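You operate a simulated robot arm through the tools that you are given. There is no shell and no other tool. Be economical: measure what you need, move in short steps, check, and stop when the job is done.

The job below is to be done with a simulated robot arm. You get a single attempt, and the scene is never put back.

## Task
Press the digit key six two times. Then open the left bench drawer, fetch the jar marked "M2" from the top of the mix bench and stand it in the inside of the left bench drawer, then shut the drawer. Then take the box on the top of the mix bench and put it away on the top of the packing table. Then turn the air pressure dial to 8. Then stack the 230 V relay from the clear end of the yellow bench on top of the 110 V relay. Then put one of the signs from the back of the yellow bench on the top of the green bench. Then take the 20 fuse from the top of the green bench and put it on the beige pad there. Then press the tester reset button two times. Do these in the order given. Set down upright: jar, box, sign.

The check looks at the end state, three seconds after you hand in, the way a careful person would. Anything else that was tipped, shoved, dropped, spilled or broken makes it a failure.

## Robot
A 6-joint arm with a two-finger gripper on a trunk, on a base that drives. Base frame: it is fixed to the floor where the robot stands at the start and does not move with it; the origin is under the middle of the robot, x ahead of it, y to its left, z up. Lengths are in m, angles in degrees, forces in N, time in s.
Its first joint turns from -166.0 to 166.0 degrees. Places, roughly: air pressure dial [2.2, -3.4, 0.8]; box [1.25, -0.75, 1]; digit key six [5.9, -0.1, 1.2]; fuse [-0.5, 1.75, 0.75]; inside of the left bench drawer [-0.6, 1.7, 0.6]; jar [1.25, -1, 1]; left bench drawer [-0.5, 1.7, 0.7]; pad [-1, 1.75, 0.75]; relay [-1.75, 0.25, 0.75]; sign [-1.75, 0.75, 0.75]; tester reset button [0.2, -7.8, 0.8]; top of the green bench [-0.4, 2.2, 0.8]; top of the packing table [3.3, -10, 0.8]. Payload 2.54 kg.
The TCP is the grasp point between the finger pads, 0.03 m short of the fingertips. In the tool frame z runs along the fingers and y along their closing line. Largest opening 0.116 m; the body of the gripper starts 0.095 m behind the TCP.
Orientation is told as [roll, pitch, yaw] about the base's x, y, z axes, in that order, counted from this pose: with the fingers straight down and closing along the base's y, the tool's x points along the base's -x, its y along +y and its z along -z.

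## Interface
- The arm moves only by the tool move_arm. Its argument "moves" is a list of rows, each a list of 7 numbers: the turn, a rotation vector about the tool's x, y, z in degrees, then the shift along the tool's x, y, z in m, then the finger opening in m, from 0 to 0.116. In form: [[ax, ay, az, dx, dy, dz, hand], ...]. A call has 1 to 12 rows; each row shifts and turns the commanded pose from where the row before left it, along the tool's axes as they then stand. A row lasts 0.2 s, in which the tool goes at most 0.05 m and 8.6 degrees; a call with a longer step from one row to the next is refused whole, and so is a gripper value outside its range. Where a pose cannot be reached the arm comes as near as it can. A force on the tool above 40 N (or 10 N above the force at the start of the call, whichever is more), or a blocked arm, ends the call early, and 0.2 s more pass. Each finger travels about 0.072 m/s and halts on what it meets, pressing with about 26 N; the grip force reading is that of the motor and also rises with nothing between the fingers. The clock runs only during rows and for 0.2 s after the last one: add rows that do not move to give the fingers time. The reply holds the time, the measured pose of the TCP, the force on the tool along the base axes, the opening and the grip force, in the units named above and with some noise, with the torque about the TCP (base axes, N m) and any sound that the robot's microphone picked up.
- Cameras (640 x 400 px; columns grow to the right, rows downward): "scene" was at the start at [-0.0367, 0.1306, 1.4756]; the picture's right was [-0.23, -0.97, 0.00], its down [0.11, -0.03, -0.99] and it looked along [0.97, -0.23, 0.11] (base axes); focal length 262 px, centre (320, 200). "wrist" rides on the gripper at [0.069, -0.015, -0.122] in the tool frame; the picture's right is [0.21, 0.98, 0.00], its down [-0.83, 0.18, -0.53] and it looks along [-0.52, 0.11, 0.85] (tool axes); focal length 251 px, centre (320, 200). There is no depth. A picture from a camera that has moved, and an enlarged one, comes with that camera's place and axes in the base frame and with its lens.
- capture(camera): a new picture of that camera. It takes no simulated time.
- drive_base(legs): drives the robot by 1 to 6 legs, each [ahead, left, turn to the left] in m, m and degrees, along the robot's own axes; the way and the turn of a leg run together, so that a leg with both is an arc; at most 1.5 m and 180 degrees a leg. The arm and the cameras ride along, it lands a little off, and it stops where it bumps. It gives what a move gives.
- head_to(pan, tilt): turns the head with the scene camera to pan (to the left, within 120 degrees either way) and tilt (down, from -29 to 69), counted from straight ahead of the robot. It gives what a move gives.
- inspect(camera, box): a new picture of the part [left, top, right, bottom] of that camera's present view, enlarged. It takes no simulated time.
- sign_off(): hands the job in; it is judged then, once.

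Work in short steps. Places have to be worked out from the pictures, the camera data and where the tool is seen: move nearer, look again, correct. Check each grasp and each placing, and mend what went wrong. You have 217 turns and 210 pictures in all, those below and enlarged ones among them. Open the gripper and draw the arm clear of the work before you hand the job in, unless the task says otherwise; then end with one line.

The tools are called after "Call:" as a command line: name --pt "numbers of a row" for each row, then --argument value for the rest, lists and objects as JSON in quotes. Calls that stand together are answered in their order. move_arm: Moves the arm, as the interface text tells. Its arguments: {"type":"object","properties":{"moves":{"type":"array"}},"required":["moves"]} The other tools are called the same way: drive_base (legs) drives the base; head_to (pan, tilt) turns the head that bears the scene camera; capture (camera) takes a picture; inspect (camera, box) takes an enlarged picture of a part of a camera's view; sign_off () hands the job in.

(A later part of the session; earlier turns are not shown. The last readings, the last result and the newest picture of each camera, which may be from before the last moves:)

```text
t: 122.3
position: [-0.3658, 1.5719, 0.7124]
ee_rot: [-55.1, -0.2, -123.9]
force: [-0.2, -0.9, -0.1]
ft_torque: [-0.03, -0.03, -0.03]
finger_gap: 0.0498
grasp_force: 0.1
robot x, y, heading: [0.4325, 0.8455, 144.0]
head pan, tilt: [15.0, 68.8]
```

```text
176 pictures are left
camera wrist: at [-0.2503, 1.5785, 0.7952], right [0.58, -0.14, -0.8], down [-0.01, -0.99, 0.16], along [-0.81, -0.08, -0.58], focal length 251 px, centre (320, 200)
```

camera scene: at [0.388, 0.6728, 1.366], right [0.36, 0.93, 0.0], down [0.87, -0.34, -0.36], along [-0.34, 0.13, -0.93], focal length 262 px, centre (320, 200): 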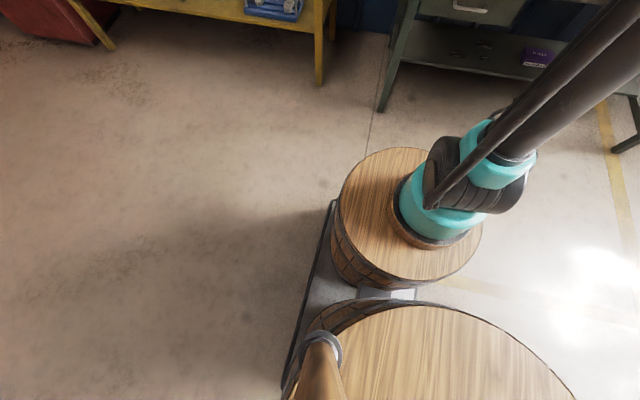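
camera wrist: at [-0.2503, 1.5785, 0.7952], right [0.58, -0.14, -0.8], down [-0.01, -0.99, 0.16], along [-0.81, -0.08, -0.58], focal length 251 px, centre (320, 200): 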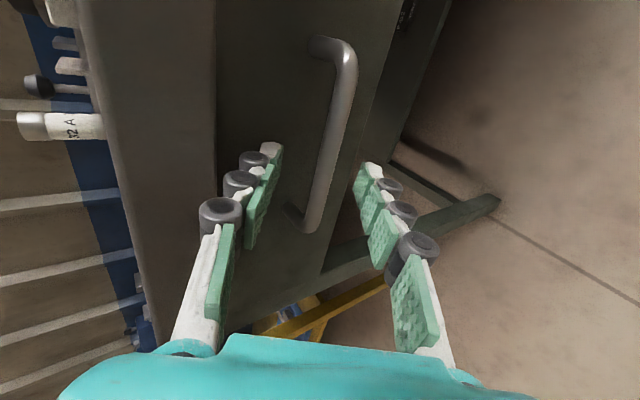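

The bar lies between the fingers; I close.

Call:
move_arm --pt "0 0 0 0 0 0 0.02" --pt "0 0 0 0 0 0 0.005" --pt "0 0 0 0 0 0 0" --pt "0 0 0 0 0 0 0"

Call:
capture --camera "wrist"

```text
t: 123.3
position: [-0.3629, 1.5727, 0.7099]
ee_rot: [-54.8, -0.1, -123.9]
force: [1.9, -2.4, -7.6]
ft_torque: [0.49, -0.51, 0.47]
finger_gap: 0.0109
grasp_force: 38.1
robot x, y, heading: [0.4324, 0.8471, 144.0]
head pan, tilt: [15.0, 68.8]
stopped in row 4: the force on the tool passed its limit at 42 N (the readings are from after the stop); the commanded pose is now the measured one
```

```text
175 pictures are left
camera wrist: at [-0.2495, 1.578, 0.7938], right [0.59, -0.14, -0.8], down [-0.01, -0.99, 0.16], along [-0.81, -0.09, -0.58], focal length 251 px, centre (320, 200)
```

wrist: 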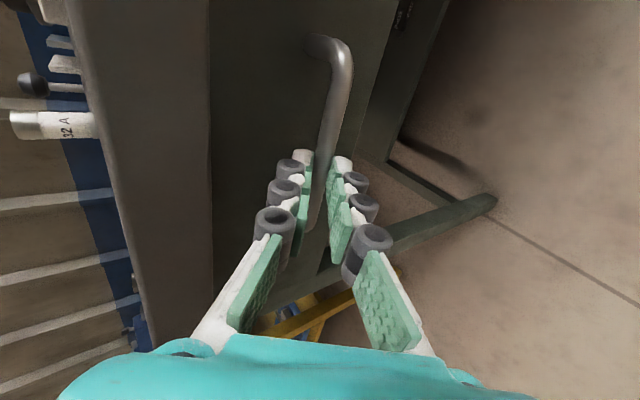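

Handle gripped (gap 11 mm). I pull horizontally outward.

Call:
move_arm --pt "0 0 0 0 0.0115 -0.0164 0" --pt "0 0 0 0 0.0115 -0.0164 0" --pt "0 0 0 0 0.0115 -0.0164 0" --pt "0 0 0 0 0.0115 -0.0164 0" --pt "0 0 0 0 0.0115 -0.0164 0" --pt "0 0 0 0 0.0115 -0.0164 0"

Call:
capture --camera "wrist"

```text
t: 124.7
position: [-0.264, 1.5028, 0.7132]
ee_rot: [-54.8, 0.0, -123.8]
force: [-0.3, 0.4, -0.5]
ft_torque: [-0.01, 0.0, 0.01]
finger_gap: 0.0
grasp_force: 28.3
robot x, y, heading: [0.4309, 0.8463, 143.9]
head pan, tilt: [15.0, 68.8]
```

```text
174 pictures are left
camera wrist: at [-0.1494, 1.5106, 0.7958], right [0.59, -0.14, -0.8], down [-0.01, -0.99, 0.16], along [-0.81, -0.09, -0.58], focal length 251 px, centre (320, 200)
```

wrist: 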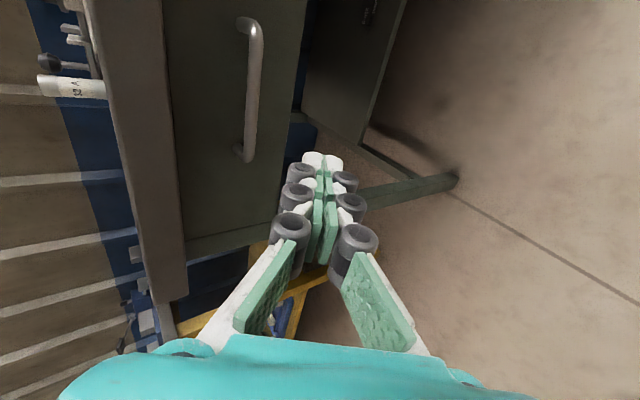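

The fingers slipped off (too shallow), and the drawer hasn't moved. The bar is flush with the bench-top edge, so a steeper pitch (50°) with a deeper bite will hook better; I re-orient and go to 10 cm before the bar.

Call:
move_arm --pt "-7.5 0 0 0 0 0 0.03" --pt "-7.5 0 0 0 0 0 0.036" --pt "0 0 0 0.0033 -0.0326 0 0.036" --pt "0 0 0 0.0033 -0.0326 0 0.036" --pt "0 0 0 0.0033 -0.0326 0 0.036" --pt "0 0 0 0 0 0 0.036"

Call:
capture --camera "wrist"

```text
t: 126.1
position: [-0.3213, 1.5554, 0.7743]
ee_rot: [-39.8, -0.1, -123.8]
force: [-0.3, -0.1, -1.0]
ft_torque: [0.0, 0.04, 0.0]
finger_gap: 0.0357
grasp_force: 0.2
robot x, y, heading: [0.4338, 0.8442, 143.7]
head pan, tilt: [15.0, 68.8]
```

```text
173 pictures are left
camera wrist: at [-0.228, 1.5762, 0.8792], right [0.74, -0.24, -0.63], down [-0.06, -0.95, 0.3], along [-0.67, -0.18, -0.72], focal length 251 px, centre (320, 200)
```

wrist: 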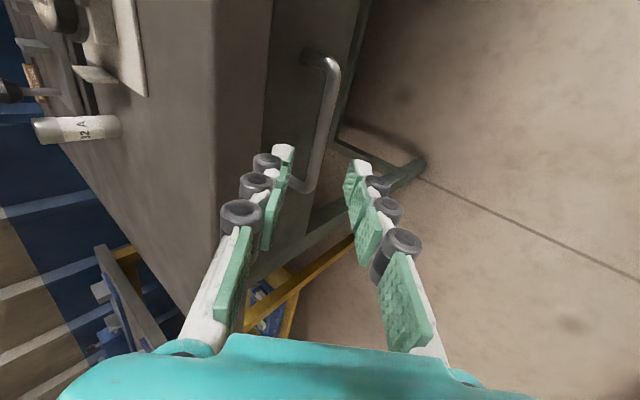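

Clear view: bar centre (-0.376, 1.589, 0.70), with clearance to the bench edge. I advance 9.5 cm.

Call:
move_arm --pt "0 0 0 0 0 0.03 0.036" --pt "0 0 0 0 0 0.03 0.036" --pt "0 0 0 0 0 0.02 0.036" --pt "0 0 0 0 0 0.015 0.036" --pt "0 0 0 0 0 0 0.036"

Call:
capture --camera "wrist"

```text
t: 127.3
position: [-0.3725, 1.5878, 0.6992]
ee_rot: [-39.8, -0.2, -123.8]
force: [0.7, 0.0, 0.0]
ft_torque: [0.01, 0.01, 0.01]
finger_gap: 0.0358
grasp_force: 0.1
robot x, y, heading: [0.4369, 0.8471, 144.0]
head pan, tilt: [15.0, 68.8]
```

```text
172 pictures are left
camera wrist: at [-0.2779, 1.6091, 0.8043], right [0.74, -0.24, -0.63], down [-0.06, -0.95, 0.3], along [-0.67, -0.18, -0.72], focal length 251 px, centre (320, 200)
```

wrist: 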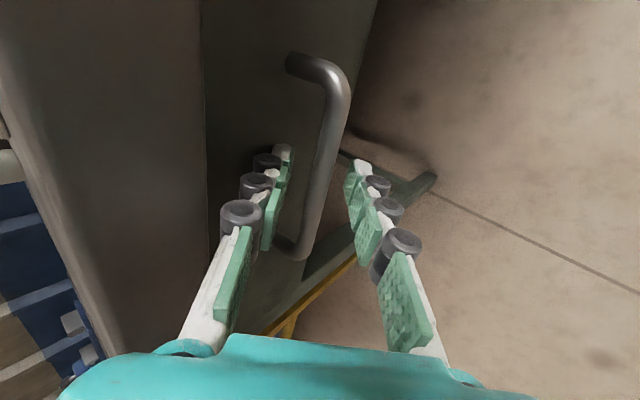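

Bar is centred at TCP depth. Close, then pull out.

Call:
move_arm --pt "0 0 0 0 0 0 0.015" --pt "0 0 0 0 0 0 0.006" --pt "0 0 0 0 0 0 0.004" --pt "0 0 0 0 0 0 0.004"

Call:
move_arm --pt "0 0 0 0 0.0092 -0.0077 0" --pt "0 0 0 0 0.0092 -0.0077 0" --pt "0 0 0 0 0.0092 -0.0077 0" --pt "0 0 0 0 0.0092 -0.0077 0" --pt "0 0 0 0 0.0092 -0.0077 0"

Call:
capture --camera "wrist"

```text
t: 128.3
position: [-0.3724, 1.5885, 0.7]
ee_rot: [-39.9, -0.1, -123.8]
force: [-2.1, 1.9, 6.8]
ft_torque: [0.38, -0.18, 0.39]
finger_gap: 0.0106
grasp_force: 37.8
robot x, y, heading: [0.4289, 0.8446, 143.8]
head pan, tilt: [15.0, 68.8]
```

```text
t: 129.5
position: [-0.3213, 1.555, 0.7008]
ee_rot: [-39.9, -0.1, -123.9]
force: [4.4, 6.2, -10.3]
ft_torque: [0.67, -0.49, 0.06]
finger_gap: 0.0106
grasp_force: 38.2
robot x, y, heading: [0.4346, 0.8439, 143.9]
head pan, tilt: [15.0, 68.8]
```

```text
171 pictures are left
camera wrist: at [-0.2279, 1.5759, 0.805], right [0.74, -0.24, -0.63], down [-0.06, -0.95, 0.3], along [-0.67, -0.18, -0.72], focal length 251 px, centre (320, 200)
```

wrist: 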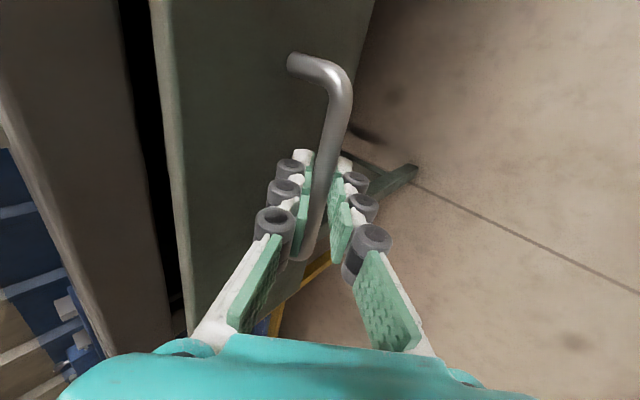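

The drawer is moving (≈6 cm). Continue pulling.

Call:
move_arm --pt "0 0 0 0 0.0153 -0.0129 0" --pt "0 0 0 0 0.0153 -0.0129 0" --pt "0 0 0 0 0.0153 -0.0129 0" --pt "0 0 0 0 0.0153 -0.0129 0" --pt "0 0 0 0 0.0153 -0.0129 0" --pt "0 0 0 0 0.0153 -0.0129 0" --pt "0 0 0 0 0.0153 -0.0129 0" --pt "0 0 0 0 0.0153 -0.0129 0" --pt "0 0 0 0 0.0153 -0.0129 0" --pt "0 0 0 0 0 0 0"

Call:
capture --camera "wrist"

```text
t: 131.7
position: [-0.1728, 1.4547, 0.7003]
ee_rot: [-39.9, -0.2, -123.7]
force: [14.4, 21.2, -25.1]
ft_torque: [0.35, -0.41, 0.32]
finger_gap: 0.0107
grasp_force: 37.6
robot x, y, heading: [0.4343, 0.8461, 144.2]
head pan, tilt: [15.0, 68.8]
```

```text
170 pictures are left
camera wrist: at [-0.0783, 1.4757, 0.8052], right [0.74, -0.24, -0.63], down [-0.06, -0.95, 0.3], along [-0.67, -0.18, -0.72], focal length 251 px, centre (320, 200)
```

wrist: 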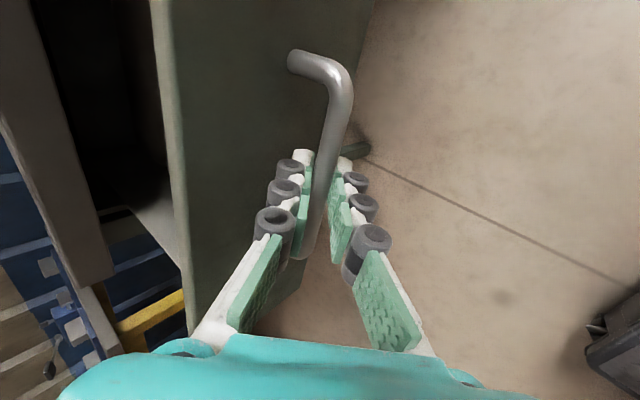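

Drawer is open ~24 cm, with some side stress building. That is enough; I release and withdraw along the tool axis, then up.

Call:
move_arm --pt "0 0 0 0 0 0 0.02" --pt "0 0 0 0 0 0 0.036" --pt "0 0 0 0 0 -0.03 0.036" --pt "0 0 0 0 0 -0.04 0.036" --pt "0 0 0 0 0 -0.045 0.036" --pt "0 0 0 0 -0.01 -0.045 0.05" --pt "0 0 0 0 -0.01 -0.045 0.08" --pt "0 0 0 0 -0.01 -0.045 0.1" --pt "0 0 0 0 0 0 0.1"

Call:
head_to --pan 10 --tilt 40

Call:
capture --camera "scene"

Call:
capture --camera "wrist"

```text
t: 133.7
position: [-0.0584, 1.3796, 0.9126]
ee_rot: [-39.8, -0.1, -123.8]
force: [0.1, -0.8, -0.3]
ft_torque: [0.01, 0.03, 0.0]
finger_gap: 0.0999
grasp_force: 0.0
robot x, y, heading: [0.4339, 0.8451, 144.2]
head pan, tilt: [15.0, 68.8]
```

```text
t: 134.7
position: [-0.0582, 1.3792, 0.9128]
ee_rot: [-39.8, -0.1, -123.9]
force: [-0.7, 0.0, -0.6]
ft_torque: [0.03, -0.04, 0.0]
finger_gap: 0.1003
grasp_force: 0.1
robot x, y, heading: [0.4317, 0.8428, 143.9]
head pan, tilt: [10.0, 40.0]
```

```text
169 pictures are left
camera scene: at [0.3641, 0.6899, 1.402], right [0.44, 0.9, 0.0], down [0.58, -0.28, -0.77], along [-0.69, 0.34, -0.64], focal length 262 px, centre (320, 200)
```

scene: 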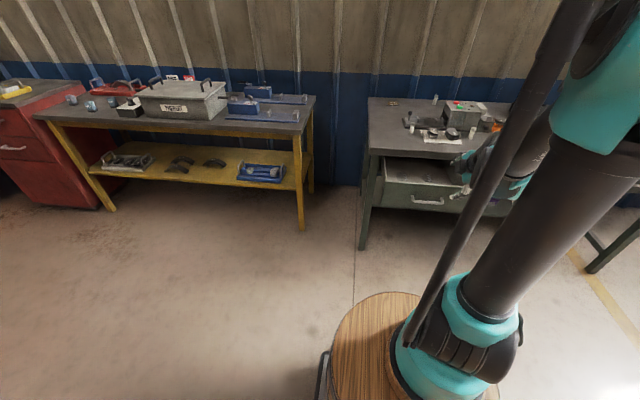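

```text
168 pictures are left
camera wrist: at [0.0365, 1.4005, 1.0171], right [0.74, -0.24, -0.63], down [-0.06, -0.95, 0.3], along [-0.67, -0.18, -0.72], focal length 251 px, centre (320, 200)
```

wrist: 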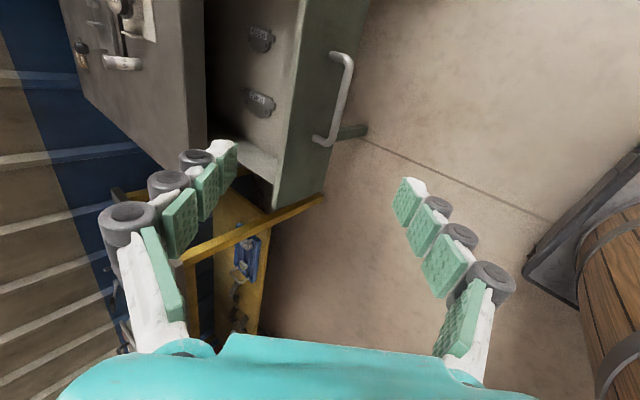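

Drawer is well open. I raise the arm, roll back to the normal tool orientation, then turn toward the mix bench to look.

Call:
move_arm --pt "0 0 0 0 -0.031 -0.037 0.1" --pt "0 0 0 0 -0.031 -0.037 0.1" --pt "0 0 0 0 -0.031 -0.037 0.1" --pt "0 0 0 0 -0.031 -0.037 0.1" --pt "0 0 0 0 -0.031 -0.037 0.1" --pt "0 0 0 0 -0.031 -0.037 0.1" --pt "0 0 0 0 -0.031 -0.037 0.1" --pt "0 0 0 0 -0.031 -0.037 0.1" --pt "0 0 8.18 0 0 0 0.1" --pt "0 0 8.18 0 0 0 0.1" --pt "0 0 8.18 0 0 0 0.1" --pt "0 0 8.18 0 0 0 0.1"

Call:
move_arm --pt "0 0 8.18 0 0 0 0.116" --pt "0 0 8.18 0 0 0 0.116" --pt "0 0 8.18 0 0 0 0.116" --pt "0 0 8.18 0 0 0 0.116" --pt "0 0 8.18 0 0 0 0.116" --pt "0 0 8.18 0 0 0 0.116" --pt "0 0 8.2 0 0 0 0.116" --pt "0 8 0 0 0 0 0.116" --pt "0 8 0 0 0 0 0.116" --pt "0 8 0 0 0 0 0.116" --pt "0 8 0 0 0 0 0.116" --pt "0 8 0 0 0 0 0.116"

Call:
drive_base --legs '[[-0.45, 0, 0], [0, 0, 150]]'

Call:
head_to --pan 15 --tilt 25

Call:
capture --camera "scene"

```text
t: 137.3
position: [-0.0591, 1.378, 1.2988]
ee_rot: [-35.0, -20.5, -150.3]
force: [1.2, 0.9, 0.7]
ft_torque: [0.02, -0.01, 0.0]
finger_gap: 0.1003
grasp_force: 0.1
robot x, y, heading: [0.432, 0.8453, 143.6]
head pan, tilt: [10.0, 40.0]
```

```text
t: 139.9
position: [-0.058, 1.3788, 1.2998]
ee_rot: [0.1, 0.3, 146.1]
force: [-0.3, -1.0, 0.1]
ft_torque: [0.0, 0.05, 0.05]
finger_gap: 0.116
grasp_force: 0.1
robot x, y, heading: [0.4304, 0.8422, 143.7]
head pan, tilt: [10.0, 40.0]
```

```text
t: 148.8
position: [0.9568, -0.1245, 1.3005]
ee_rot: [0.1, 0.3, -63.1]
force: [0.1, 0.0, 0.3]
ft_torque: [0.02, 0.0, 0.05]
finger_gap: 0.1159
grasp_force: 0.1
robot x, y, heading: [0.7896, 0.5822, -65.4]
head pan, tilt: [10.0, 40.0]
```

```text
t: 149.5
position: [0.9561, -0.1251, 1.2988]
ee_rot: [0.1, 0.3, -63.0]
force: [-1.2, -0.6, 0.1]
ft_torque: [-0.02, 0.01, -0.01]
finger_gap: 0.1158
grasp_force: 0.1
robot x, y, heading: [0.792, 0.5819, -65.3]
head pan, tilt: [15.0, 25.0]
```

```text
167 pictures are left
camera scene: at [0.9351, 0.6837, 1.4254], right [-0.77, -0.64, 0.0], down [-0.27, 0.33, -0.91], along [0.58, -0.7, -0.42], focal length 262 px, centre (320, 200)
```

scene: 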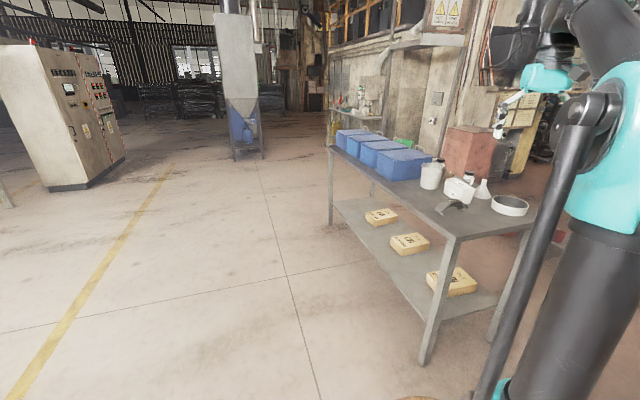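

The mix bench is in view. I enlarge its top.

Call:
inspect --camera "scene" --box '[400, 130, 570, 250]'

Call:
capture --camera "wrist"

```text
3.33 times, centred on (485, 190) of scene
camera zoom: at [0.9351, 0.6837, 1.4254], right [-0.77, -0.64, 0.0], down [-0.27, 0.33, -0.91], along [0.58, -0.7, -0.42], focal length 874 px, centre (-230, 233)
```

zoom: 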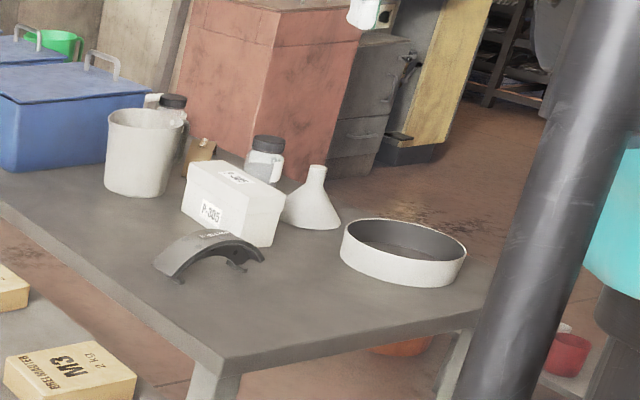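

```text
165 pictures are left
camera wrist: at [0.9121, -0.0702, 1.4225], right [0.77, 0.63, 0.0], down [0.53, -0.66, 0.53], along [0.34, -0.41, -0.85], focal length 251 px, centre (320, 200)
```

wrist: 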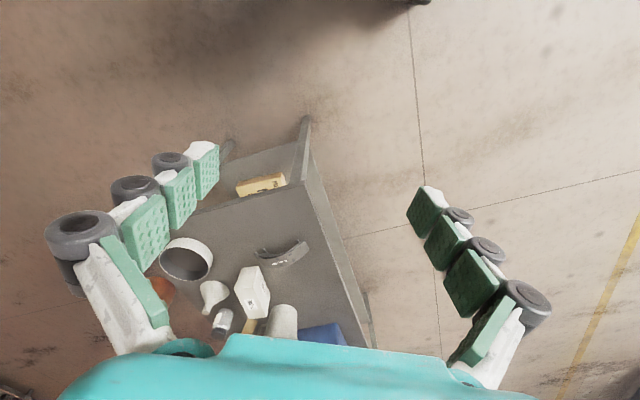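

Candidate jars with dark lids stand at about (1.19,-1.0) and (1.35,-1.01); the box is P-385 near (1.18,-0.79); bench top z≈0.845. I move to the bench's short end to read the labels.

Call:
drive_base --legs '[[0, -0.95, 0], [0.88, 0, 0], [0, 0, 37]]'

Call:
head_to --pan 0 --tilt 25

Call:
capture --camera "scene"

Call:
capture --camera "wrist"

```text
t: 160.6
position: [0.848, -1.0904, 1.2993]
ee_rot: [0.1, 0.2, -26.0]
force: [0.9, -0.1, -0.8]
ft_torque: [-0.02, 0.01, 0.0]
finger_gap: 0.1158
grasp_force: 0.0
robot x, y, heading: [0.2887, -0.6286, -28.5]
head pan, tilt: [15.0, 25.0]
```

```text
t: 161.3
position: [0.8479, -1.0894, 1.3001]
ee_rot: [0.1, 0.2, -26.1]
force: [-0.3, -0.9, -0.1]
ft_torque: [0.01, -0.01, 0.03]
finger_gap: 0.1159
grasp_force: 0.1
robot x, y, heading: [0.2901, -0.6298, -28.5]
head pan, tilt: [0.0, 25.0]
```

```text
164 pictures are left
camera scene: at [0.336, -0.479, 1.4254], right [-0.48, -0.88, 0.0], down [-0.37, 0.2, -0.91], along [0.8, -0.43, -0.42], focal length 262 px, centre (320, 200)
```

scene: 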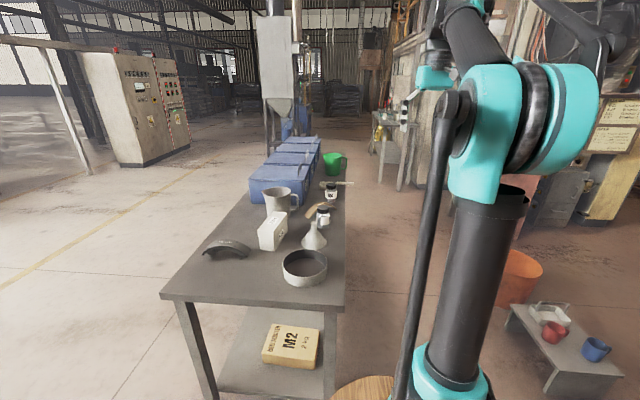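

```text
163 pictures are left
camera wrist: at [0.7802, -1.0735, 1.4225], right [0.24, 0.97, 0.0], down [0.82, -0.2, 0.53], along [0.52, -0.12, -0.85], focal length 251 px, centre (320, 200)
```

wrist: 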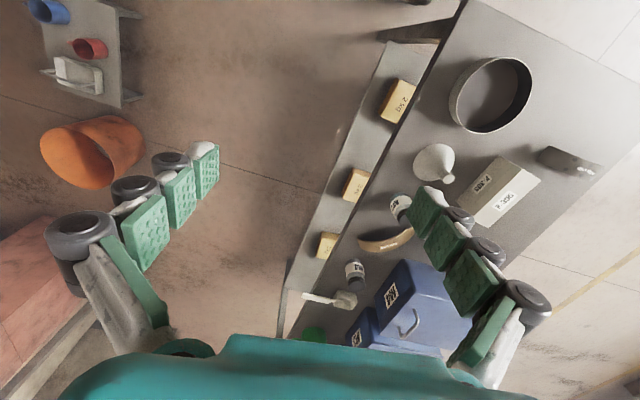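

Call:
inspect --camera "scene" --box '[240, 160, 370, 260]'

Call:
inspect --camera "wrist" --box '[320, 140, 540, 310]'

```text
4.00 times, centred on (305, 210) of scene
camera zoom: at [0.336, -0.479, 1.4254], right [-0.48, -0.88, 0.0], down [-0.37, 0.2, -0.91], along [0.8, -0.43, -0.42], focal length 1049 px, centre (380, 160)
```

zoom: 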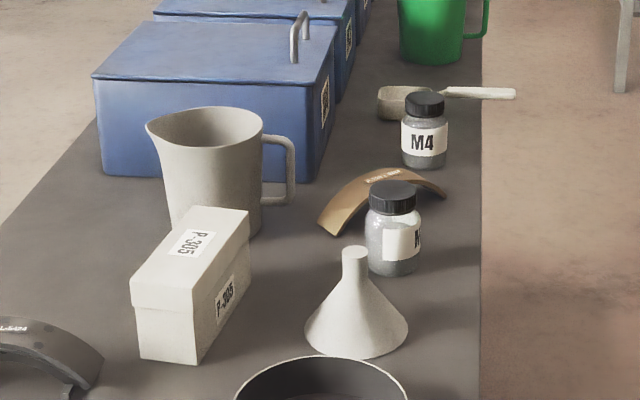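

```text
2.35 times, centred on (430, 225) of wrist
camera zoom: at [0.7802, -1.0735, 1.4225], right [0.24, 0.97, 0.0], down [0.82, -0.2, 0.53], along [0.52, -0.12, -0.85], focal length 592 px, centre (61, 141)
```

zoom: 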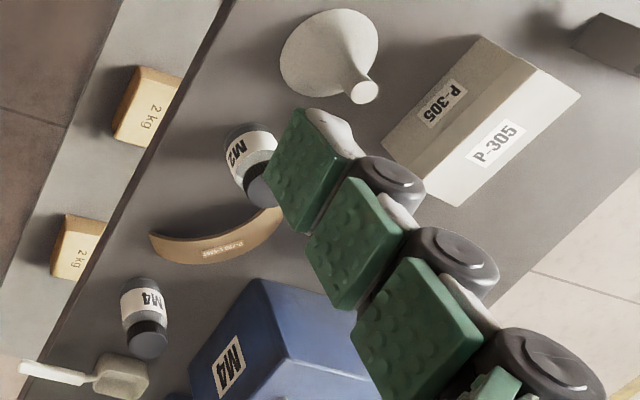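

Near jar is M2 (label readable), at about (1.185,-0.957), ~6 cm wide, top ≈0.94; far one is M4. I move above it with the present orientation (closing along bearing 64°, free of funnel and arch).

Call:
move_arm --pt "0 0 0 -0.0272 0.0297 0.0278 0.1" --pt "0 0 0 -0.0272 0.0297 0.0278 0.1" --pt "0 0 0 -0.0272 0.0297 0.0278 0.1" --pt "0 0 0 -0.0272 0.0297 0.0278 0.1" --pt "0 0 0 -0.0272 0.0297 0.0278 0.1" --pt "0 0 0 -0.0272 0.0297 0.0278 0.1" --pt "0 0 0 -0.0272 0.0297 0.0278 0.1" --pt "0 0 0 -0.0272 0.0297 0.0278 0.1" --pt "0 0 0 -0.0272 0.0297 0.0278 0.1" --pt "0 0 0 0 0 0 0.1"

Call:
capture --camera "wrist"

Call:
inspect --camera "scene" --box '[240, 120, 400, 260]'

```text
t: 163.5
position: [1.1858, -0.9541, 1.0485]
ee_rot: [0.0, 0.1, -26.2]
force: [0.2, -0.4, 0.6]
ft_torque: [0.0, 0.02, -0.01]
finger_gap: 0.1
grasp_force: 0.0
robot x, y, heading: [0.2903, -0.6265, -28.8]
head pan, tilt: [0.0, 25.0]
```

```text
160 pictures are left
camera wrist: at [1.118, -0.9378, 1.1721], right [0.24, 0.97, 0.0], down [0.82, -0.2, 0.53], along [0.52, -0.12, -0.85], focal length 251 px, centre (320, 200)
```

wrist: 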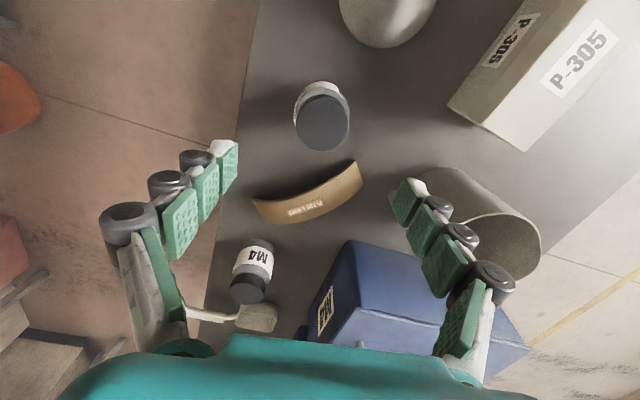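

```text
2.86 times, centred on (320, 190) of scene
camera zoom: at [0.3359, -0.479, 1.4254], right [-0.48, -0.88, 0.0], down [-0.37, 0.2, -0.91], along [0.8, -0.43, -0.42], focal length 749 px, centre (320, 229)
```

zoom: 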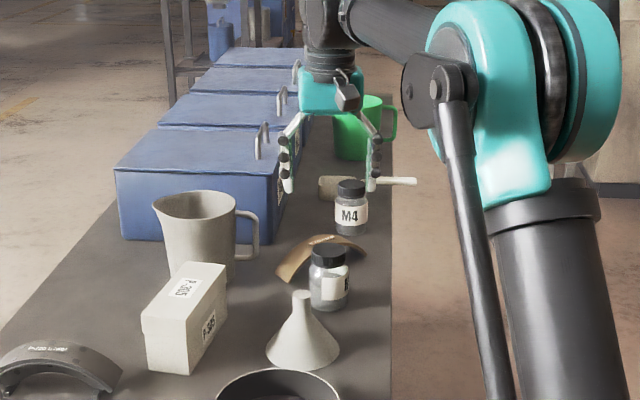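

Jar axis fixed at (1.178,-0.950). I shift 9 mm back and descend to TCP z≈0.895.

Call:
move_arm --pt "0 0 0 0.009 0 0.03 0.1" --pt "0 0 0 0 0 0.04 0.1" --pt "0 0 0 0 0 0.04 0.1" --pt "0 0 0 0 0 0.03 0.1" --pt "0 0 0 0 0 0.013 0.1" --pt "0 0 0 0 0 0 0.1"

Call:
capture --camera "wrist"

```text
t: 164.9
position: [1.1778, -0.9511, 0.895]
ee_rot: [0.1, 0.1, -26.2]
force: [0.1, 0.0, -0.1]
ft_torque: [0.04, 0.0, -0.03]
finger_gap: 0.0999
grasp_force: 0.2
robot x, y, heading: [0.2873, -0.6268, -28.3]
head pan, tilt: [0.0, 25.0]
```

```text
158 pictures are left
camera wrist: at [1.11, -0.9348, 1.0192], right [0.24, 0.97, 0.0], down [0.82, -0.2, 0.53], along [0.52, -0.12, -0.85], focal length 251 px, centre (320, 200)
```

wrist: 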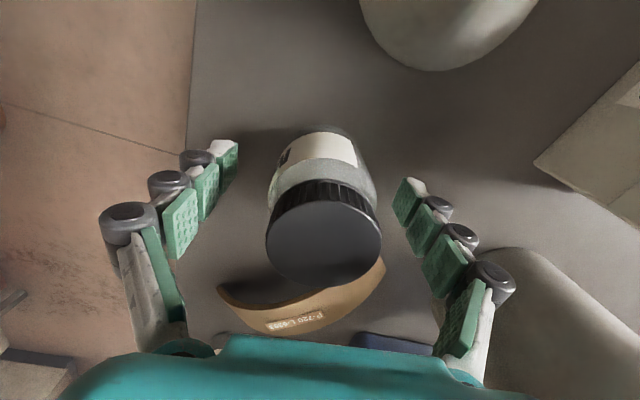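

Jar is between the fingers. Close, then lift.

Call:
move_arm --pt "0 0 0 0 0 0 0.07" --pt "0 0 0 0 0 0 0.05" --pt "0 0 0 0 0 0 0.045" --pt "0 0 0 0 0 0 0.045"

Call:
capture --camera "wrist"

```text
t: 165.9
position: [1.1781, -0.9518, 0.8967]
ee_rot: [0.2, 0.1, -26.1]
force: [1.1, 1.3, 1.5]
ft_torque: [0.01, 0.0, -0.02]
finger_gap: 0.0567
grasp_force: 25.7
robot x, y, heading: [0.2904, -0.6283, -28.2]
head pan, tilt: [0.0, 25.0]
```

```text
157 pictures are left
camera wrist: at [1.1099, -0.9347, 1.0195], right [0.24, 0.97, 0.0], down [0.82, -0.2, 0.53], along [0.52, -0.12, -0.85], focal length 251 px, centre (320, 200)
```

wrist: 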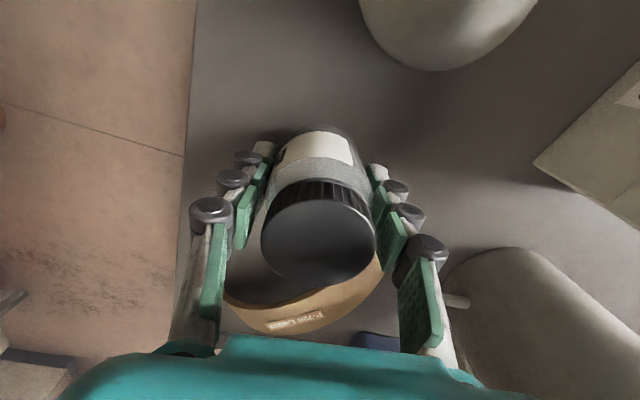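

Gripped (gap 5.7 cm). Lift and retract to a travel pose.

Call:
move_arm --pt "0 0 0 0 0 -0.02 0.045" --pt "0 0 0 0 0 -0.045 0.045" --pt "0 0 0 0 0 -0.045 0.045" --pt "0 0 0 0 0 -0.045 0.045" --pt "0 0 0 0 0 -0.045 0.045" --pt "0 0 0 0 0 -0.045 0.045" --pt "0 0 0 0.03 0 -0.035 0.045" --pt "0 0 0 0.045 0 -0.01 0.045" --pt "0 0 0 0.045 0 0 0.045" --pt "0 0 0 0.045 0 0 0.045" --pt "0 0 0 0.045 0 0 0.045" --pt "0 0 0 0.04 0 0 0.045"

Call:
capture --camera "wrist"

```text
t: 168.5
position: [0.9513, -0.8434, 1.186]
ee_rot: [0.1, 0.2, -26.1]
force: [0.0, -0.1, -3.2]
ft_torque: [0.03, 0.04, 0.0]
finger_gap: 0.0569
grasp_force: 26.3
robot x, y, heading: [0.289, -0.6279, -28.3]
head pan, tilt: [0.0, 25.0]
```

```text
156 pictures are left
camera wrist: at [0.884, -0.8268, 1.3097], right [0.24, 0.97, 0.0], down [0.82, -0.2, 0.53], along [0.52, -0.12, -0.85], focal length 251 px, centre (320, 200)
```

wrist: 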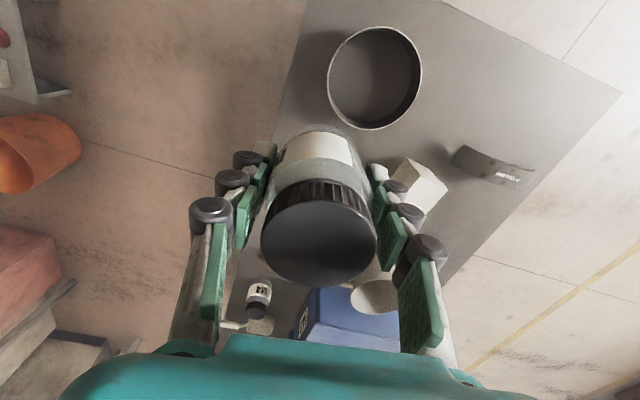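

M2 jar held securely. Drive back to the drawer: back away, turn, and station at about (0.45,0.95) heading 146°.

Call:
drive_base --legs '[[-0.52, 0.775, 0], [0, 0, 174.3], [0.156, -0.68, 0]]'

Call:
head_to --pan 10 --tilt 35

Call:
capture --camera "scene"

Call:
capture --camera "wrist"

```text
t: 184.0
position: [-0.1819, 1.2302, 1.1868]
ee_rot: [0.1, 0.2, 148.5]
force: [-1.3, 0.1, -2.4]
ft_torque: [-0.01, -0.03, 0.0]
finger_gap: 0.0565
grasp_force: 25.9
robot x, y, heading: [0.4549, 0.9509, 146.3]
head pan, tilt: [0.0, 25.0]
```

```text
t: 184.7
position: [-0.1812, 1.2301, 1.1866]
ee_rot: [0.1, 0.1, 148.5]
force: [-0.8, 0.8, -1.9]
ft_torque: [-0.01, 0.0, 0.0]
finger_gap: 0.0567
grasp_force: 25.9
robot x, y, heading: [0.4557, 0.9523, 146.2]
head pan, tilt: [10.0, 35.0]
```

```text
155 pictures are left
camera scene: at [0.391, 0.795, 1.4097], right [0.4, 0.91, 0.0], down [0.52, -0.23, -0.82], along [-0.75, 0.33, -0.57], focal length 262 px, centre (320, 200)
```

scene: 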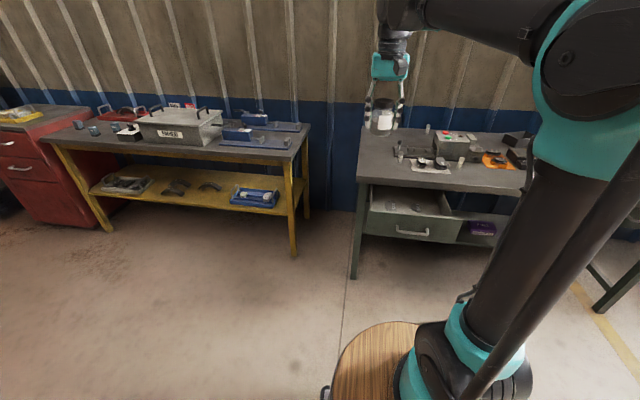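

```text
154 pictures are left
camera wrist: at [-0.1143, 1.2072, 1.3101], right [-0.33, -0.94, 0.0], down [-0.8, 0.28, 0.53], along [-0.5, 0.17, -0.85], focal length 251 px, centre (320, 200)
```

wrist: 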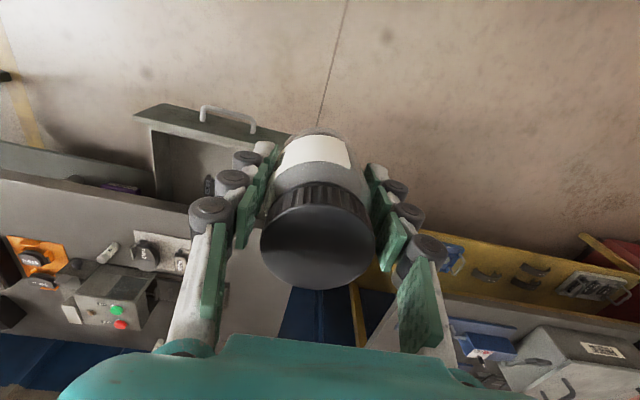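

The open drawer is visible; I enlarge it to find a free spot.

Call:
inspect --camera "scene" --box '[350, 160, 510, 260]'

Call:
inspect --camera "wrist" --box '[120, 90, 320, 215]'

```text
4.00 times, centred on (430, 210) of scene
camera zoom: at [0.391, 0.795, 1.4097], right [0.4, 0.91, 0.0], down [0.52, -0.23, -0.82], along [-0.75, 0.33, -0.57], focal length 1049 px, centre (-120, 160)
```

zoom: 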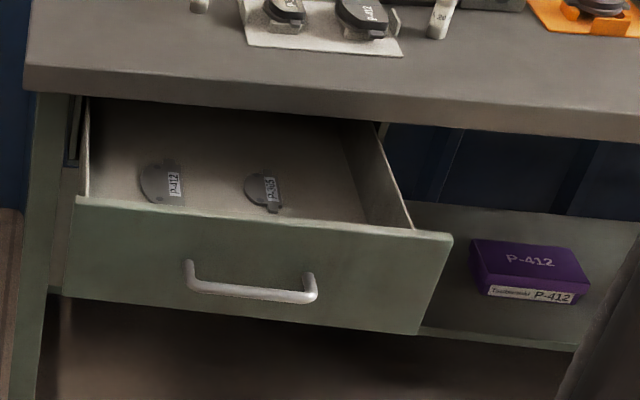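

```text
3.20 times, centred on (220, 152) of wrist
camera zoom: at [-0.1143, 1.2072, 1.3101], right [-0.33, -0.94, 0.0], down [-0.8, 0.28, 0.53], along [-0.5, 0.17, -0.85], focal length 805 px, centre (640, 352)
```

zoom: 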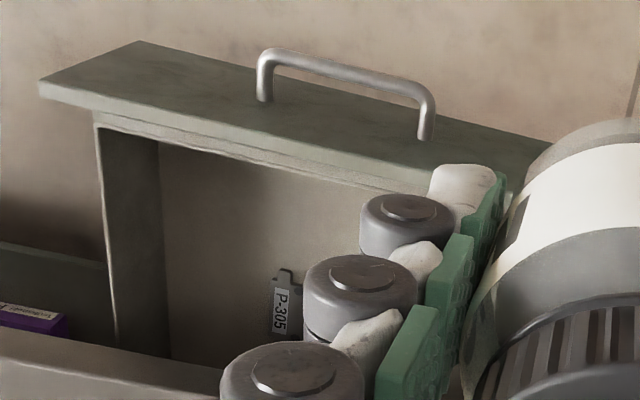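

Tags lie deeper (under the bench edge); the spot at about (-0.285,1.537) is free. Move above it and lower to z≈0.94, then look.

Call:
move_arm --pt "0 0 0 -0.0356 -0.0296 0 0.045" --pt "0 0 0 -0.0356 -0.0296 0 0.045" --pt "0 0 0 -0.0356 -0.0296 0 0.045" --pt "0 0 0 -0.0356 -0.0296 0 0.045" --pt "0 0 0 -0.0356 -0.0296 0 0.045" --pt "0 0 0 -0.0356 -0.0296 0 0.045" --pt "0 0 0 -0.0356 -0.0296 0 0.045" --pt "0 0 0 0 0 0.05 0.045" --pt "0 0 0 0 0 0.05 0.045" --pt "0 0 0 0 0 0.05 0.045" --pt "0 0 0 0 0 0.05 0.045" --pt "0 0 0 0 0 0.05 0.045"

Call:
capture --camera "wrist"

Call:
inspect --camera "scene" --box '[350, 110, 510, 260]'

```text
t: 187.3
position: [-0.2898, 1.5332, 0.9352]
ee_rot: [0.1, 0.1, 148.5]
force: [1.4, -0.5, -2.0]
ft_torque: [0.06, 0.02, -0.02]
finger_gap: 0.0566
grasp_force: 25.5
robot x, y, heading: [0.4527, 0.9506, 146.0]
head pan, tilt: [10.0, 35.0]
```

```text
151 pictures are left
camera wrist: at [-0.2221, 1.5114, 1.0573], right [-0.33, -0.94, 0.0], down [-0.8, 0.28, 0.53], along [-0.5, 0.17, -0.85], focal length 251 px, centre (320, 200)
```

wrist: 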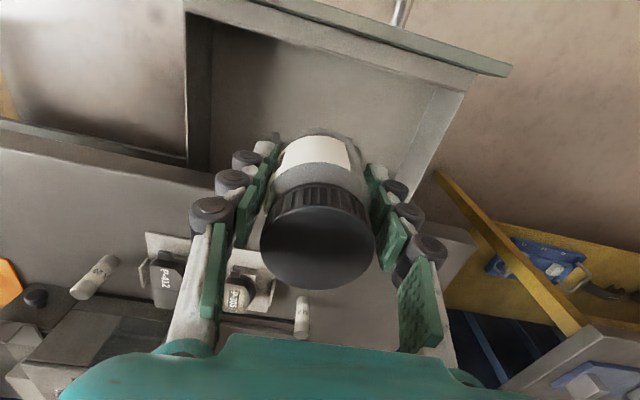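

```text
2.67 times, centred on (430, 185) of scene
camera zoom: at [0.3912, 0.7949, 1.4097], right [0.4, 0.92, 0.0], down [0.52, -0.23, -0.82], along [-0.75, 0.33, -0.57], focal length 699 px, centre (27, 240)
```

zoom: 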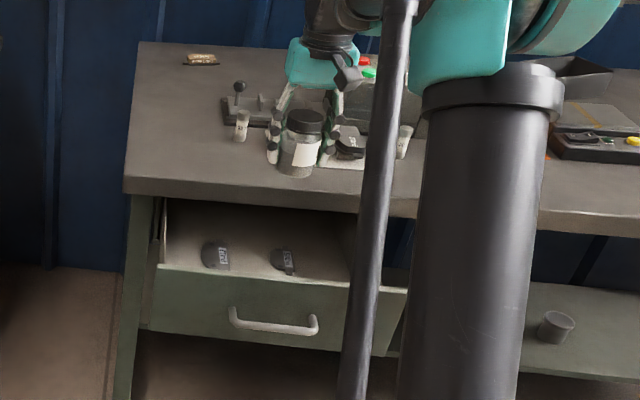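

The drop column clears the drawer front and bench edge. Lower to TCP≈0.715, then feel for the floor.

Call:
move_arm --pt "0 0 0 0 0 0.045 0.045" --pt "0 0 0 0 0 0.045 0.045" --pt "0 0 0 0 0 0.045 0.045" --pt "0 0 0 0 0 0.045 0.045" --pt "0 0 0 0 0 0.035 0.045" --pt "0 0 0 0 0 0 0.045"

Call:
capture --camera "wrist"

Call:
inspect --camera "scene" --box '[350, 140, 510, 260]'

```text
t: 188.7
position: [-0.2858, 1.5346, 0.7196]
ee_rot: [0.1, 0.2, 148.5]
force: [-0.7, 0.8, -2.2]
ft_torque: [0.0, 0.0, -0.01]
finger_gap: 0.0565
grasp_force: 25.5
robot x, y, heading: [0.4567, 0.9518, 146.2]
head pan, tilt: [10.0, 35.0]
```

```text
149 pictures are left
camera wrist: at [-0.2183, 1.5128, 0.842], right [-0.33, -0.94, 0.0], down [-0.8, 0.28, 0.53], along [-0.5, 0.17, -0.85], focal length 251 px, centre (320, 200)
```

wrist: 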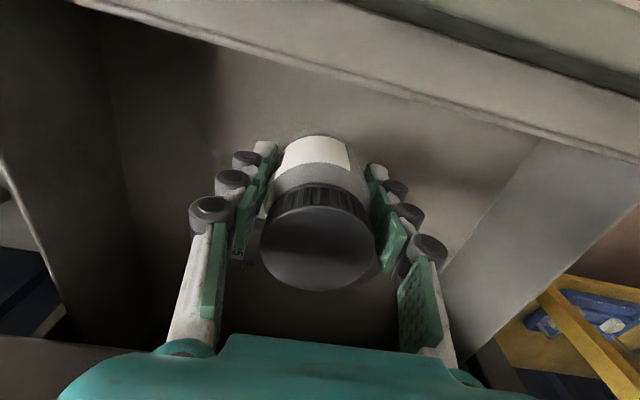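

```text
3.33 times, centred on (430, 200) of scene
camera zoom: at [0.391, 0.795, 1.4097], right [0.4, 0.92, 0.0], down [0.52, -0.23, -0.82], along [-0.75, 0.33, -0.57], focal length 874 px, centre (-47, 200)
```

zoom: 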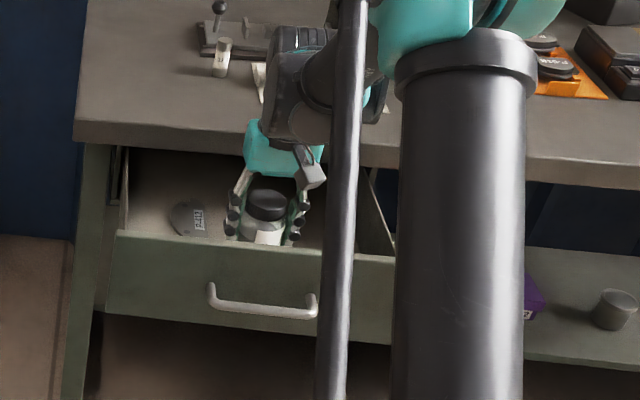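

Jar inside the drawer, walls clear. Lowering in small steps until the floor pushes back.

Call:
move_arm --pt "0 0 0 0 0 0.01 0.045" --pt "0 0 0 0 0 0.01 0.045" --pt "0 0 0 0 0 0.006 0.045" --pt "0 0 0 0 0 0 0.045"

```text
t: 189.7
position: [-0.2858, 1.5356, 0.6935]
ee_rot: [0.1, 0.2, 148.5]
force: [0.0, -0.2, -1.8]
ft_torque: [-0.05, 0.02, 0.0]
finger_gap: 0.0565
grasp_force: 26.3
robot x, y, heading: [0.4554, 0.9508, 146.3]
head pan, tilt: [10.0, 35.0]
```

Call:
move_arm --pt "0 0 0 0 0 0.005 0.045" --pt "0 0 0 0 0 0.005 0.045" --pt "0 0 0 0 0 0 0.045"

Call:
inspect --camera "scene" --box '[370, 170, 450, 230]'

```text
t: 190.5
position: [-0.2849, 1.5339, 0.6853]
ee_rot: [0.3, 0.1, 148.4]
force: [-2.3, -2.8, 17.7]
ft_torque: [-0.04, 0.2, -0.03]
finger_gap: 0.057
grasp_force: 26.2
robot x, y, heading: [0.4546, 0.9486, 146.1]
head pan, tilt: [10.0, 35.0]
```

```text
6.67 times, centred on (410, 200) of scene
camera zoom: at [0.3916, 0.7944, 1.4096], right [0.4, 0.92, 0.0], down [0.52, -0.23, -0.82], along [-0.75, 0.33, -0.57], focal length 1748 px, centre (-280, 200)
```

zoom: 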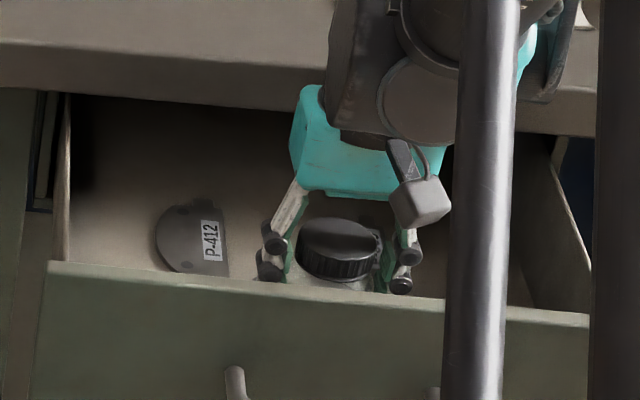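

Floor contact (≈20 N). I ease up 2 mm and open gently, then rise.

Call:
move_arm --pt "0 0 0 0 0 -0.003 0.045" --pt "0 0 0 0 0 0 0.065" --pt "0 0 0 0 0 0 0.08" --pt "0 0 0 0 0 0 0.085" --pt "0 0 0 0 0 -0.02 0.085" --pt "0 0 0 0 0 -0.045 0.085" --pt "0 0 0 0 0 -0.045 0.085" --pt "0 0 0 0 0 -0.045 0.085" --pt "0 0 0 0 0 -0.045 0.085" --pt "0 0 0 0 0 -0.045 0.085"

Call:
capture --camera "wrist"

```text
t: 192.7
position: [-0.2845, 1.535, 0.9322]
ee_rot: [0.1, 0.1, 148.5]
force: [-0.7, 0.1, -0.6]
ft_torque: [-0.02, 0.0, 0.0]
finger_gap: 0.0852
grasp_force: 0.0
robot x, y, heading: [0.4546, 0.9488, 146.4]
head pan, tilt: [10.0, 35.0]
```

```text
146 pictures are left
camera wrist: at [-0.2172, 1.5131, 1.0563], right [-0.33, -0.94, 0.0], down [-0.8, 0.28, 0.53], along [-0.5, 0.17, -0.85], focal length 251 px, centre (320, 200)
```

wrist: 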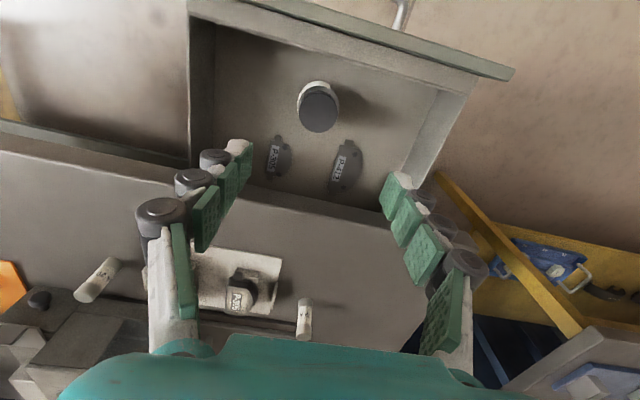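

Jar stands upright in the drawer with lid below the bench underside. Now I retreat, close the fingers and tilt to 65° to push the handle home.

Call:
move_arm --pt "0 0 0 0.05 0 0 0.085" --pt "0 0 0 0.05 0 0 0.06" --pt "0 0 0 0.05 0 0 0.03" --pt "0 0 0 0.05 0 0 0" --pt "0 0 0 0.05 0 0 0" --pt "0 0 0 0.05 0 0 0" --pt "0 0 2.2 0 0 0 0" --pt "0 -8.33 0 0 0 0 0" --pt "0 -8.33 0 0 0 0 0" --pt "0 -8.33 0 0 0 0 0" --pt "0 0 0 0 0 0 0"

Call:
capture --camera "wrist"

```text
t: 195.1
position: [-0.0287, 1.3786, 0.9339]
ee_rot: [0.2, -24.9, 146.3]
force: [-0.3, 0.0, 0.1]
ft_torque: [0.03, -0.01, 0.01]
finger_gap: 0.0
grasp_force: 26.8
robot x, y, heading: [0.4552, 0.9482, 146.3]
head pan, tilt: [10.0, 35.0]
```

```text
145 pictures are left
camera wrist: at [0.0747, 1.3283, 1.0156], right [-0.38, -0.92, -0.09], down [-0.54, 0.14, 0.83], along [-0.75, 0.36, -0.55], focal length 251 px, centre (320, 200)
```

wrist: 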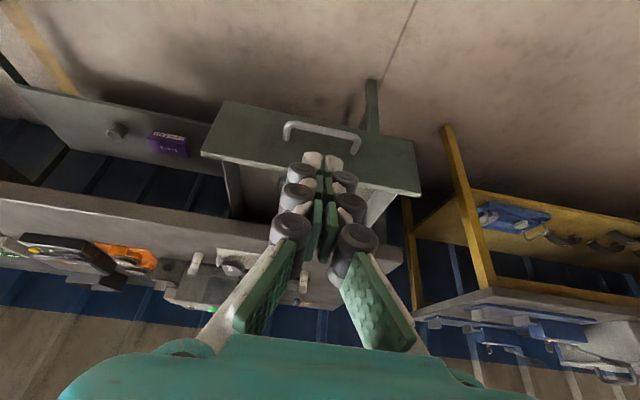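

I advance along the tool axis to ~5 cm in front of the handle bar at its height.

Call:
move_arm --pt "0 0 0 -0.0007 0.0025 0.0424 0" --pt "0 0 0 -0.0007 0.0025 0.0424 0" --pt "0 0 0 -0.0007 0.0025 0.0424 0" --pt "0 0 0 -0.0007 0.0025 0.0424 0" --pt "0 0 0 -0.0007 0.0025 0.0424 0" --pt "0 0 0 -0.0007 0.0025 0.0424 0" --pt "0 0 0 0 0 0 0"

Call:
capture --camera "wrist"

```text
t: 196.7
position: [-0.1299, 1.4276, 0.7036]
ee_rot: [0.1, -24.9, 146.3]
force: [-0.1, 0.4, -0.4]
ft_torque: [-0.01, -0.03, 0.0]
finger_gap: 0.0001
grasp_force: 26.6
robot x, y, heading: [0.456, 0.9519, 146.3]
head pan, tilt: [10.0, 35.0]
```

```text
144 pictures are left
camera wrist: at [-0.0263, 1.3762, 0.787], right [-0.38, -0.92, -0.09], down [-0.54, 0.14, 0.83], along [-0.75, 0.36, -0.55], focal length 251 px, centre (320, 200)
```

wrist: 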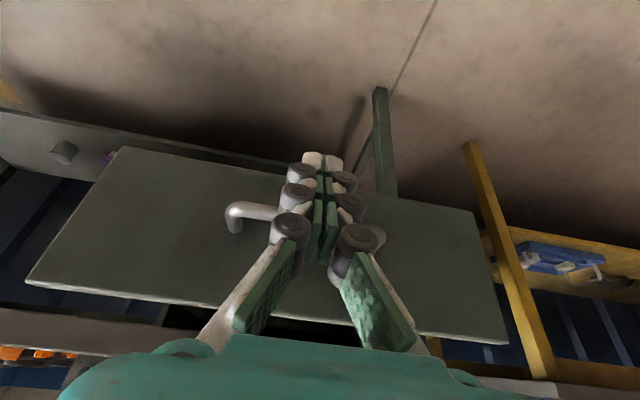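

The fingers are in front of the bar's middle. Push inward slowly.

Call:
move_arm --pt "0 0 0 -0.0136 0 0.0063 0" --pt "0 0 0 -0.0136 0 0.0063 0" --pt "0 0 0 -0.0136 0 0.0063 0" --pt "0 0 0 -0.0136 0 0.0063 0" --pt "0 0 0 -0.0136 0 0.0063 0" --pt "0 0 0 -0.0136 0 0.0063 0" --pt "0 0 0 -0.0136 0 0.0063 0" --pt "0 0 0 -0.0136 0 0.0063 0"

Call:
capture --camera "wrist"

```text
t: 198.5
position: [-0.2312, 1.4936, 0.7041]
ee_rot: [0.1, -24.8, 146.2]
force: [0.6, 0.3, 0.2]
ft_torque: [0.02, 0.02, 0.0]
finger_gap: 0.0
grasp_force: 26.0
robot x, y, heading: [0.4573, 0.9499, 146.2]
head pan, tilt: [10.0, 35.0]
```

```text
143 pictures are left
camera wrist: at [-0.1263, 1.443, 0.7871], right [-0.38, -0.92, -0.09], down [-0.54, 0.14, 0.83], along [-0.75, 0.36, -0.55], focal length 251 px, centre (320, 200)
```

wrist: 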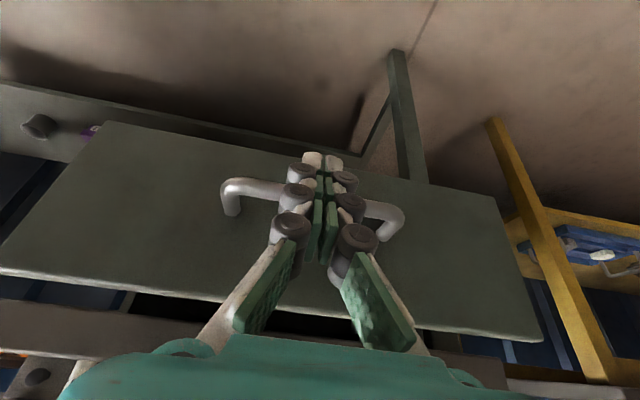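

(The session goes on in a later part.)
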